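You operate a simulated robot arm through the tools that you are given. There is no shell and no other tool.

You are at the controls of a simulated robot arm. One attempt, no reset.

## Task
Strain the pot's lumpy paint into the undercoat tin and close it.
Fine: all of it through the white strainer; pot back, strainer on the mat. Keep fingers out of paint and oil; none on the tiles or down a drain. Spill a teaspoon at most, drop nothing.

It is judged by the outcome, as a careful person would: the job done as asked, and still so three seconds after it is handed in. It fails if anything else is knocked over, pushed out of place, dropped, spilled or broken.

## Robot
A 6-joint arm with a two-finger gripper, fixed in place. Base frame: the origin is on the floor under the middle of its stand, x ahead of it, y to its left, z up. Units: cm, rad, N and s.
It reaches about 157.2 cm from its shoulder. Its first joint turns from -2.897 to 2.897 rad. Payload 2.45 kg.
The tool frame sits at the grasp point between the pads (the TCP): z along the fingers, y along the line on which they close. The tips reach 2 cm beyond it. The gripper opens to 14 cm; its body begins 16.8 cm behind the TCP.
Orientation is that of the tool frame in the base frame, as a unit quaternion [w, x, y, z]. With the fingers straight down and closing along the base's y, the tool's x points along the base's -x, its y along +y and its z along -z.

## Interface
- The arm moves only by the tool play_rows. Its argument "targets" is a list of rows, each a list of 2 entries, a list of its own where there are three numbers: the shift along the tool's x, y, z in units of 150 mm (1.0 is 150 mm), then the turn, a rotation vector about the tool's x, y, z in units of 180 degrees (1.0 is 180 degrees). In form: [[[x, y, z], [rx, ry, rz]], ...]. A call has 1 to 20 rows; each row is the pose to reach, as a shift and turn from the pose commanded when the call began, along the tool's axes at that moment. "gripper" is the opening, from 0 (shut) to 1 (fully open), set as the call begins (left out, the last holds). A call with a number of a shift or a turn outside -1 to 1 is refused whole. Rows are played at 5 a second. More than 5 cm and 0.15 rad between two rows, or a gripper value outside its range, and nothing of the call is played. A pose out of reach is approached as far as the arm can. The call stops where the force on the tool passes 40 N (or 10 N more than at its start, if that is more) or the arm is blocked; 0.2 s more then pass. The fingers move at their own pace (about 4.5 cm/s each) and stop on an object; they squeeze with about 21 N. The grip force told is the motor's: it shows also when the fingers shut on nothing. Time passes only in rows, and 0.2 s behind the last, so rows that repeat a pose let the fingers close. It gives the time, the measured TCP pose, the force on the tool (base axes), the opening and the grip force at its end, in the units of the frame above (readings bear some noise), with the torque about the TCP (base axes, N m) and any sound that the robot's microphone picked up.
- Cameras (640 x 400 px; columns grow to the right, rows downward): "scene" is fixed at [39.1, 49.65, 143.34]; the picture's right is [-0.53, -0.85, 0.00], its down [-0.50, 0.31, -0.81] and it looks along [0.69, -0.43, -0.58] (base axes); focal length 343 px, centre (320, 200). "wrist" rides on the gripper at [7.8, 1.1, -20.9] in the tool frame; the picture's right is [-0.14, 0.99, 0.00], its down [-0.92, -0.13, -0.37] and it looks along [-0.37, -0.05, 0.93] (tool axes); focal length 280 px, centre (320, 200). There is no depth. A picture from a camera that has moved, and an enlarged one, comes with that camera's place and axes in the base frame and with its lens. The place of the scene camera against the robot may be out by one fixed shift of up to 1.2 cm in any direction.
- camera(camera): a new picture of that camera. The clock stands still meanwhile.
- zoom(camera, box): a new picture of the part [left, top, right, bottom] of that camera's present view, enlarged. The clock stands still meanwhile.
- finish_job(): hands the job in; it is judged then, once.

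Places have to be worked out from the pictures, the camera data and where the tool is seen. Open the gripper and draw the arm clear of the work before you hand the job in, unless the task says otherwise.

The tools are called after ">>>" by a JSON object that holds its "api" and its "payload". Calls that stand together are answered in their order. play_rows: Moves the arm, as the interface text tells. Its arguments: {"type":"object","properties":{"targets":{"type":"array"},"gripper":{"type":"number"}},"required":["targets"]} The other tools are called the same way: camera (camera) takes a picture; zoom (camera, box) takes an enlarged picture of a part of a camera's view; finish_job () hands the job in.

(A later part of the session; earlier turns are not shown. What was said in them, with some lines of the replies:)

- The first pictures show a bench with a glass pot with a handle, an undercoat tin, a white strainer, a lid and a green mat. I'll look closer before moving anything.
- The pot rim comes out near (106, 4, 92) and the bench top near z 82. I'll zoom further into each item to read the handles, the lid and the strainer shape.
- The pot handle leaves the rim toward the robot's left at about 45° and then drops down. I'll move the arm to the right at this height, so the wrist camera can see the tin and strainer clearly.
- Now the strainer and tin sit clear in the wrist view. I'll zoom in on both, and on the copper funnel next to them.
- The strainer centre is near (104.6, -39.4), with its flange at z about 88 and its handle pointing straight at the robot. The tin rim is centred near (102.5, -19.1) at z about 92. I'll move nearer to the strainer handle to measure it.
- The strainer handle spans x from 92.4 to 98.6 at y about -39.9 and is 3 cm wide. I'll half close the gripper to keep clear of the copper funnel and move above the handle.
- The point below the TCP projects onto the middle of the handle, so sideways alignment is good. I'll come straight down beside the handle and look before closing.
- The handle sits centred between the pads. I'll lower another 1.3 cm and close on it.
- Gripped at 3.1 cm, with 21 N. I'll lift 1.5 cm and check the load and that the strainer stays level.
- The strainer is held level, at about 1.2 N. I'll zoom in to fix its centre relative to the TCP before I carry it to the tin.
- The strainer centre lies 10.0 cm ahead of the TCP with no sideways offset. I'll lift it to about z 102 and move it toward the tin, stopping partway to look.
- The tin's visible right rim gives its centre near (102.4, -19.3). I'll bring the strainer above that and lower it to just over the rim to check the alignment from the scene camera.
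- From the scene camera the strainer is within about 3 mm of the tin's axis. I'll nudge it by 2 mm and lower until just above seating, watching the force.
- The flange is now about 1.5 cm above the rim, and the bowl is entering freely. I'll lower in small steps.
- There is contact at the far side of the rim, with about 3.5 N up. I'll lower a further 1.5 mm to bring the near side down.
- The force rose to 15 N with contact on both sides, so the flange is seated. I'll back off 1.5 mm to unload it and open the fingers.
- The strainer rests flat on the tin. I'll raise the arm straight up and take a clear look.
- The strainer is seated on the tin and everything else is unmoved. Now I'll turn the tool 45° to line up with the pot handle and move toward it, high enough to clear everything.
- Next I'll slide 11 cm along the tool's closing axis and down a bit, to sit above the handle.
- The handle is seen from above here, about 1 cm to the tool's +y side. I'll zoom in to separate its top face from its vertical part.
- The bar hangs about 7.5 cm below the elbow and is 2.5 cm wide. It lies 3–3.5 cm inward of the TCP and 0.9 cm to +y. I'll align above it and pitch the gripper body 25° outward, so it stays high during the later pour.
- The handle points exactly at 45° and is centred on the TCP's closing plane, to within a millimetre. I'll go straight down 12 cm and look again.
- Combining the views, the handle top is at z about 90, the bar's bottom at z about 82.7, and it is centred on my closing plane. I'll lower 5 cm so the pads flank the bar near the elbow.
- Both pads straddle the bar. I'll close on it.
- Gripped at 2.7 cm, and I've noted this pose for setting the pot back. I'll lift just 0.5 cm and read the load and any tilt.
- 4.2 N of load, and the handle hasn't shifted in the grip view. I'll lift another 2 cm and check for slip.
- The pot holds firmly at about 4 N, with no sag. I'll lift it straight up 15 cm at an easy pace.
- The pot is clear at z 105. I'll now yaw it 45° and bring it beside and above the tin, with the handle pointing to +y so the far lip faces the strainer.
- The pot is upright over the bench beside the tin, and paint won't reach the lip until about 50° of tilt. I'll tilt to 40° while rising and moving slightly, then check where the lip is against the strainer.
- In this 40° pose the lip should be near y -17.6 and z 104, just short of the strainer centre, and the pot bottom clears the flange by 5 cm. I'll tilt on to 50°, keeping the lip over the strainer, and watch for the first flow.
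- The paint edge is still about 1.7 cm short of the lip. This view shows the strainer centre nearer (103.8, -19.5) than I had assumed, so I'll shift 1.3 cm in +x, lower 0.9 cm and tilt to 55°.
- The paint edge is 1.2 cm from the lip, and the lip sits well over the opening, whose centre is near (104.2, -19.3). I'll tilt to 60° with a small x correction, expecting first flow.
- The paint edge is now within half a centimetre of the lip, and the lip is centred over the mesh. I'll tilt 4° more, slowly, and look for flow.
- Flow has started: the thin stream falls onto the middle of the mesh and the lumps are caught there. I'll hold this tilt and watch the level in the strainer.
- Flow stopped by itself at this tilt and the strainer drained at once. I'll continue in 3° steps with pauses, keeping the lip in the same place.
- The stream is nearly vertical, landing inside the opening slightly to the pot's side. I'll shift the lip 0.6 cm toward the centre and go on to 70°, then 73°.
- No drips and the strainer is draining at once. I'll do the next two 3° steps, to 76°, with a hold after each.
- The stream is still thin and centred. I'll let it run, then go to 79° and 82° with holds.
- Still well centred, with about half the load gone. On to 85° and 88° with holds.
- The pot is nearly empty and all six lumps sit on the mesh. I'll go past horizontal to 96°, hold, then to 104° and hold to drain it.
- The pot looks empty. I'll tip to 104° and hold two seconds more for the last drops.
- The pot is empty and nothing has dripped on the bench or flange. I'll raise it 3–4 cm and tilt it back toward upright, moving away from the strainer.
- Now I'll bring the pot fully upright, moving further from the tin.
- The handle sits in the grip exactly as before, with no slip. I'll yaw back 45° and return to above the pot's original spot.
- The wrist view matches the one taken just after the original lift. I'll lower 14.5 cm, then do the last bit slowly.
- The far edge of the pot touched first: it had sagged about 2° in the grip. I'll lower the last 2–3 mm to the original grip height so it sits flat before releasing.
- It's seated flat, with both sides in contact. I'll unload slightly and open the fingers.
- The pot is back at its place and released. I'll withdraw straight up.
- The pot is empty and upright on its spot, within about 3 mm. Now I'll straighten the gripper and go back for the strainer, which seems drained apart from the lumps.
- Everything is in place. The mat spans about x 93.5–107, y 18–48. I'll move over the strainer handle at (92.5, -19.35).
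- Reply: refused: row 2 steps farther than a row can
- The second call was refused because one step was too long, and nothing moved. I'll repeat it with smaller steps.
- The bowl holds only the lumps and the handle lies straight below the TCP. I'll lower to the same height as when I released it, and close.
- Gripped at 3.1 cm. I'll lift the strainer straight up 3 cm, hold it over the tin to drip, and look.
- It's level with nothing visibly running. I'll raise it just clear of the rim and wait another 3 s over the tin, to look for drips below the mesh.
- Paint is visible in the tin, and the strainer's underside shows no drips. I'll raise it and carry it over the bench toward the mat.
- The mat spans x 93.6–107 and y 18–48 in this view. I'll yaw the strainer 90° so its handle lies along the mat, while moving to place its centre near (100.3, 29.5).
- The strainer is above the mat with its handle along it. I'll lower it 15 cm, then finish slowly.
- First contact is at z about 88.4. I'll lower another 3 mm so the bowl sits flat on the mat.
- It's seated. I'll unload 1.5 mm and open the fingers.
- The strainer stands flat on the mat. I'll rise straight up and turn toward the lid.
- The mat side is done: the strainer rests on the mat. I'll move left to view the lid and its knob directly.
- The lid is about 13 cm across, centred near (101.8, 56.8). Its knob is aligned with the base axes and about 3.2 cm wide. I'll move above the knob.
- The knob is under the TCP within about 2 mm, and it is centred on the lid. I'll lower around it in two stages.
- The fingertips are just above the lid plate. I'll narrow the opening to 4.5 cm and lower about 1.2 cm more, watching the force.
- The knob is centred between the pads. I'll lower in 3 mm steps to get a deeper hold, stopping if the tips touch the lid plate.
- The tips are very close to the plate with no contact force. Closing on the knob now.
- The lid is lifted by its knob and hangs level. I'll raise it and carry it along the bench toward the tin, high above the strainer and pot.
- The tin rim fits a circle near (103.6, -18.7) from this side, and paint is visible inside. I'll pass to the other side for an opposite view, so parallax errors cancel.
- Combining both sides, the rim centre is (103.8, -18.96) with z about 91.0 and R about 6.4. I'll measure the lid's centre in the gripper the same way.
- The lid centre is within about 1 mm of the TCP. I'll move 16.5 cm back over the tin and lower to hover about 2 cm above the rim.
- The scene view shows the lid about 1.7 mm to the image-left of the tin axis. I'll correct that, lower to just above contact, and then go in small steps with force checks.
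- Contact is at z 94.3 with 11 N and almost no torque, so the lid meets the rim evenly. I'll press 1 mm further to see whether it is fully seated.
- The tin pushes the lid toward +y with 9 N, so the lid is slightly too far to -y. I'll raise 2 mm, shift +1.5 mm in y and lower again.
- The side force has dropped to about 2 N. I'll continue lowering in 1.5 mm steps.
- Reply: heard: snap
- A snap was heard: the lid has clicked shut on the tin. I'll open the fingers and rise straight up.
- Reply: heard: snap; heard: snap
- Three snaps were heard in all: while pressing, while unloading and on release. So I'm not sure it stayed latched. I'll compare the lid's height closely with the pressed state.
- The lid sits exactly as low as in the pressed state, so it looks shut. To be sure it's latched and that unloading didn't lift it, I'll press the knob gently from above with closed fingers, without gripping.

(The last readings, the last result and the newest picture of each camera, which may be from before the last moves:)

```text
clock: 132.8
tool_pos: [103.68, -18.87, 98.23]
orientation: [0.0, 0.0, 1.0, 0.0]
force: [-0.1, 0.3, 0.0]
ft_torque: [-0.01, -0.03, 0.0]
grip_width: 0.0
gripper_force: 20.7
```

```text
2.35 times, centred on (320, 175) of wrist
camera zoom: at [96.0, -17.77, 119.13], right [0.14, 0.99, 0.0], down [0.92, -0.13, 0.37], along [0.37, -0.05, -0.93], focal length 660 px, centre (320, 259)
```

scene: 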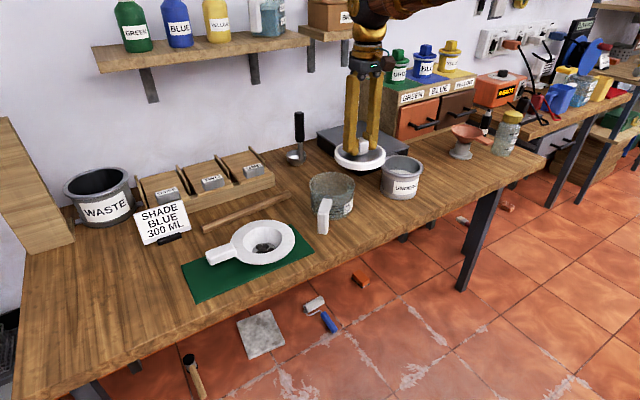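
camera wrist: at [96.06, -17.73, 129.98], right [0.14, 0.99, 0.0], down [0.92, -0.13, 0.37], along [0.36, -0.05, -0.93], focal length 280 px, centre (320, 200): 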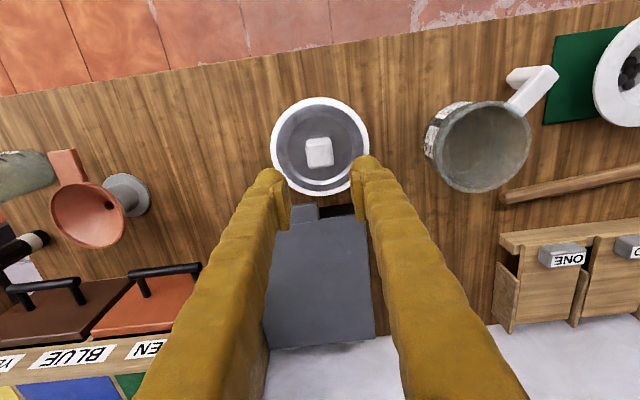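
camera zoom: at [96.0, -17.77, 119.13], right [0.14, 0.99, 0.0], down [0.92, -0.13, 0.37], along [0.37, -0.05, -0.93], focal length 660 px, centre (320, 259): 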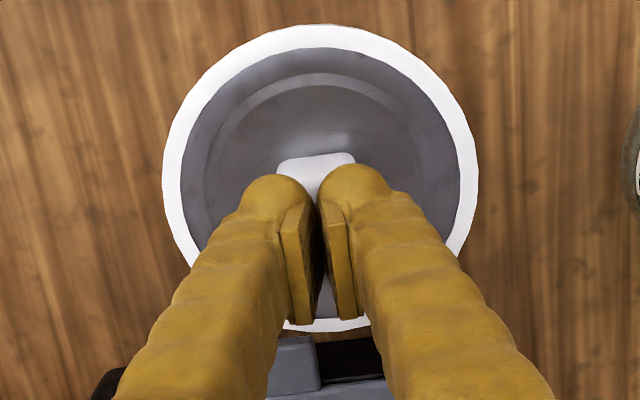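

The closed tips are just above the knob. I'll press down in small steps and listen.

>>> {"api": "play_rows", "payload": {"targets": [[[0, 0, 0.02], [0, 0, 0]], [[0, 0, 0.04], [0, 0, 0]], [[0, 0, 0.06], [0, 0, 0]], [[0, 0, 0.06], [0, 0, 0]]]}}

>>> {"api": "play_rows", "payload": {"targets": [[[0, 0, 0.01], [0, 0, 0]], [[0, 0, 0.02], [0, 0, 0]], [[0, 0, 0.02], [0, 0, 0]]]}}

```text
clock: 133.8
tool_pos: [103.85, -18.87, 97.43]
orientation: [-0.001, -0.001, 1.0, -0.001]
force: [-0.3, 0.4, 0.4]
ft_torque: [-0.04, -0.03, -0.01]
grip_width: 0.0
gripper_force: 20.3
```

```text
clock: 134.6
tool_pos: [103.8, -18.87, 97.17]
orientation: [0.0, 0.0, 1.0, 0.0]
force: [-2.6, 0.6, 10.2]
ft_torque: [0.03, 0.08, 0.02]
grip_width: 0.61
gripper_force: 20.7
```

>>> {"api": "play_rows", "payload": {"targets": [[[0, 0, 0.01], [0, 0, 0]], [[0, 0, 0.01], [0, 0, 0]]]}}

>>> {"api": "zoom", "payload": {"camera": "scene", "box": [376, 130, 426, 200]}}

```text
clock: 135.2
tool_pos: [103.81, -18.91, 97.21]
orientation: [0.0, -0.001, 1.0, -0.001]
force: [-4.9, 0.8, 32.1]
ft_torque: [0.06, 0.17, 0.04]
grip_width: 0.6
gripper_force: 20.9
```

```text
5.71 times, centred on (401, 165) of scene
camera zoom: at [39.1, 49.65, 143.34], right [-0.53, -0.85, 0.0], down [-0.5, 0.31, -0.81], along [0.69, -0.43, -0.58], focal length 1959 px, centre (-143, 400)
```

zoom: 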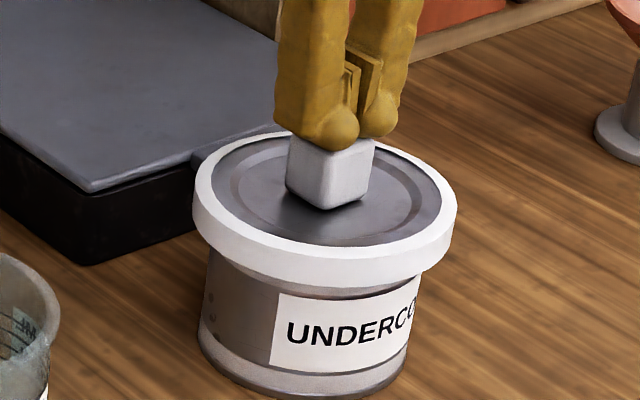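

At 32 N nothing moved and no snap came, so the lid is firmly closed. I'll lift the fingers straight off and retreat.

>>> {"api": "play_rows", "payload": {"targets": [[[0, 0, -0.04], [0, 0, 0]], [[0, 0, -0.1], [0, 0, 0]], [[0, 0, -0.25], [0, 0, 0]], [[0, 0, -0.5], [0, 0, 0]], [[0, 0, -0.75], [0, 0, 0]], [[0, 0, -1.0], [0, 0, 0]]]}}

>>> {"api": "zoom", "payload": {"camera": "scene", "box": [376, 140, 426, 200]}}

>>> {"api": "camera", "payload": {"camera": "scene"}}

```text
clock: 136.6
tool_pos: [103.76, -18.75, 111.9]
orientation: [0.0, -0.001, 1.0, 0.0]
force: [0.3, -1.0, 0.4]
ft_torque: [-0.01, 0.0, 0.02]
grip_width: 0.0
gripper_force: 20.9
```

```text
6.67 times, centred on (401, 170) of scene
camera zoom: at [39.1, 49.65, 143.34], right [-0.53, -0.85, 0.0], down [-0.5, 0.31, -0.81], along [0.69, -0.43, -0.58], focal length 2286 px, centre (-220, 400)
```

zoom: 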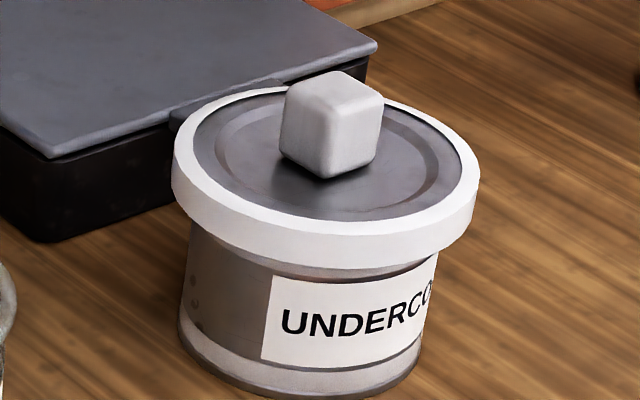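

```text
taken
```

scene: 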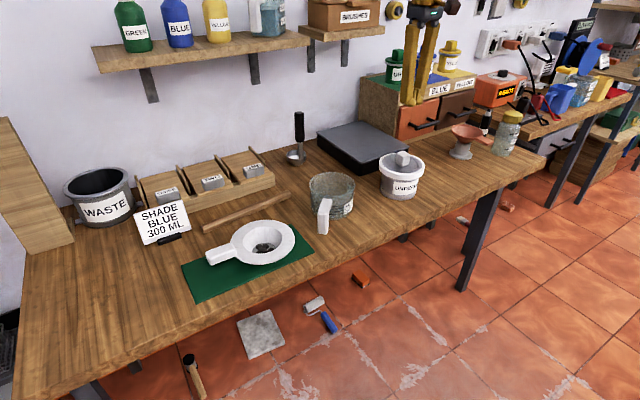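

The lid is on and undisturbed. I'll draw the arm back over the front of the bench with the gripper open, then make a final check of the pot, strainer and surfaces.

>>> {"api": "play_rows", "payload": {"targets": [[[0.25, 0, -0.1], [0, 0, 0]], [[0.5, 0.05, -0.2], [0, 0, 0]], [[0.75, 0.1, -0.3], [0, 0, 0]], [[1.0, 0.15, -0.4], [0, 0, 0]]], "gripper": 1}}

>>> {"api": "play_rows", "payload": {"targets": [[[0.25, 0.1, -0.05], [0, 0, 0]], [[0.5, 0.2, -0.1], [0, 0, 0]], [[0.75, 0.3, -0.15], [0, 0, 0]], [[1.0, 0.4, -0.2], [0, 0, 0]], [[1.0, 0.4, -0.2], [0, 0, 0]]]}}

>>> {"api": "zoom", "payload": {"camera": "scene", "box": [295, 155, 375, 245]}}

>>> {"api": "zoom", "payload": {"camera": "scene", "box": [170, 180, 360, 320]}}

>>> {"api": "zoom", "payload": {"camera": "scene", "box": [350, 100, 530, 220]}}

>>> {"api": "camera", "payload": {"camera": "wrist"}}

```text
clock: 137.6
tool_pos: [88.67, -16.66, 117.91]
orientation: [0.0, 0.0, 1.0, 0.0]
force: [-0.2, -0.4, 0.0]
ft_torque: [0.0, 0.04, 0.0]
grip_width: 8.82
gripper_force: 0.0
```

```text
clock: 138.8
tool_pos: [73.65, -10.67, 120.94]
orientation: [-0.001, -0.001, 1.0, -0.001]
force: [0.4, -0.9, -0.2]
ft_torque: [-0.01, 0.0, 0.0]
grip_width: 13.99
gripper_force: 0.1
```

```text
4.44 times, centred on (335, 200) of scene
camera zoom: at [39.1, 49.65, 143.34], right [-0.53, -0.85, 0.0], down [-0.5, 0.31, -0.81], along [0.69, -0.43, -0.58], focal length 1524 px, centre (253, 200)
```

zoom: 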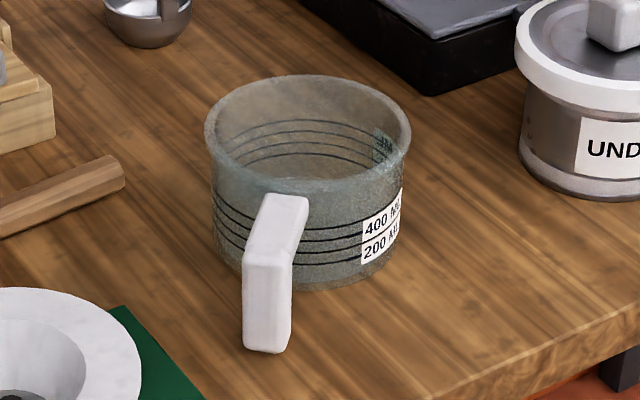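

```text
2.86 times, centred on (265, 250) of scene
camera zoom: at [39.1, 49.65, 143.34], right [-0.53, -0.85, 0.0], down [-0.5, 0.31, -0.81], along [0.69, -0.43, -0.58], focal length 980 px, centre (477, 57)
```

zoom: 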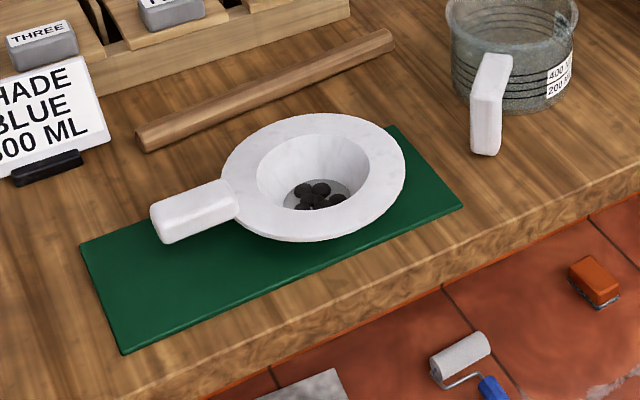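

```text
3.33 times, centred on (440, 160) of scene
camera zoom: at [39.1, 49.65, 143.34], right [-0.53, -0.85, 0.0], down [-0.5, 0.31, -0.81], along [0.69, -0.43, -0.58], focal length 1143 px, centre (-80, 333)
```

zoom: 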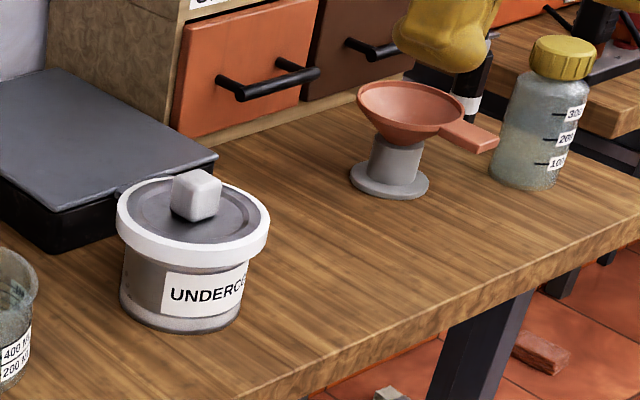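

```text
taken
camera wrist: at [65.94, -9.53, 141.83], right [0.14, 0.99, 0.0], down [0.92, -0.13, 0.37], along [0.36, -0.05, -0.93], focal length 280 px, centre (320, 200)
```

wrist: 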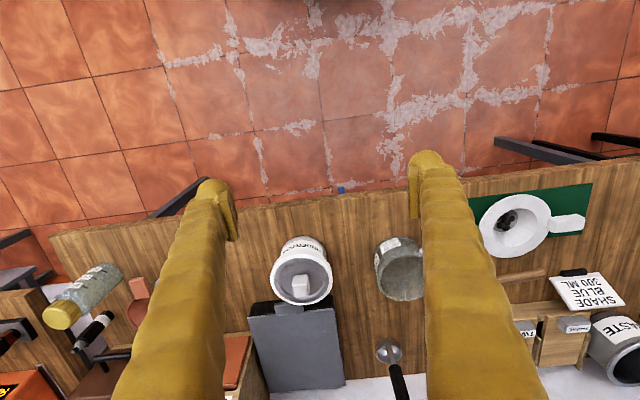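

Final check:
- The tin is lidded and the pot is empty at its place, with its rim about 3 mm from where it was.
- The strainer with all the lumps is on the mat.
- No drops show on the bench or tiles.
- The arm is clear with the gripper open.

I'm handing the job in.

>>> {"api": "finish_job", "payload": {}}

```text
The job is handed in.
```

The paint has been strained into the undercoat tin and the lid is shut. I handed the job in, and no result has come back yet.

- **Straining:** I poured all of it in small steps through the white strainer, and it landed on the mesh each time. The lumps are in the strainer.
- **Tin:** The lid snapped on. I heard two more snaps as I unloaded and let go, so I pressed the knob again with about 32 N. Nothing moved and there was no further snap.
- **Pot:** It is empty and back in its place, with the rim about 3 mm from where it started.
- **Strainer:** It stands on the mat with its handle along the mat's length. The flange is slightly wider than the mat, so it overhangs by under 1 cm on each long side; the bowl rests fully on the mat.
- **Spills:** I saw no paint on the bench, flange or tiles, and the fingers never touched the paint.
- **Tin position:** The tin moved by a millimetre or two while the strainer and lid were going on.

The arm is drawn back with the gripper open.
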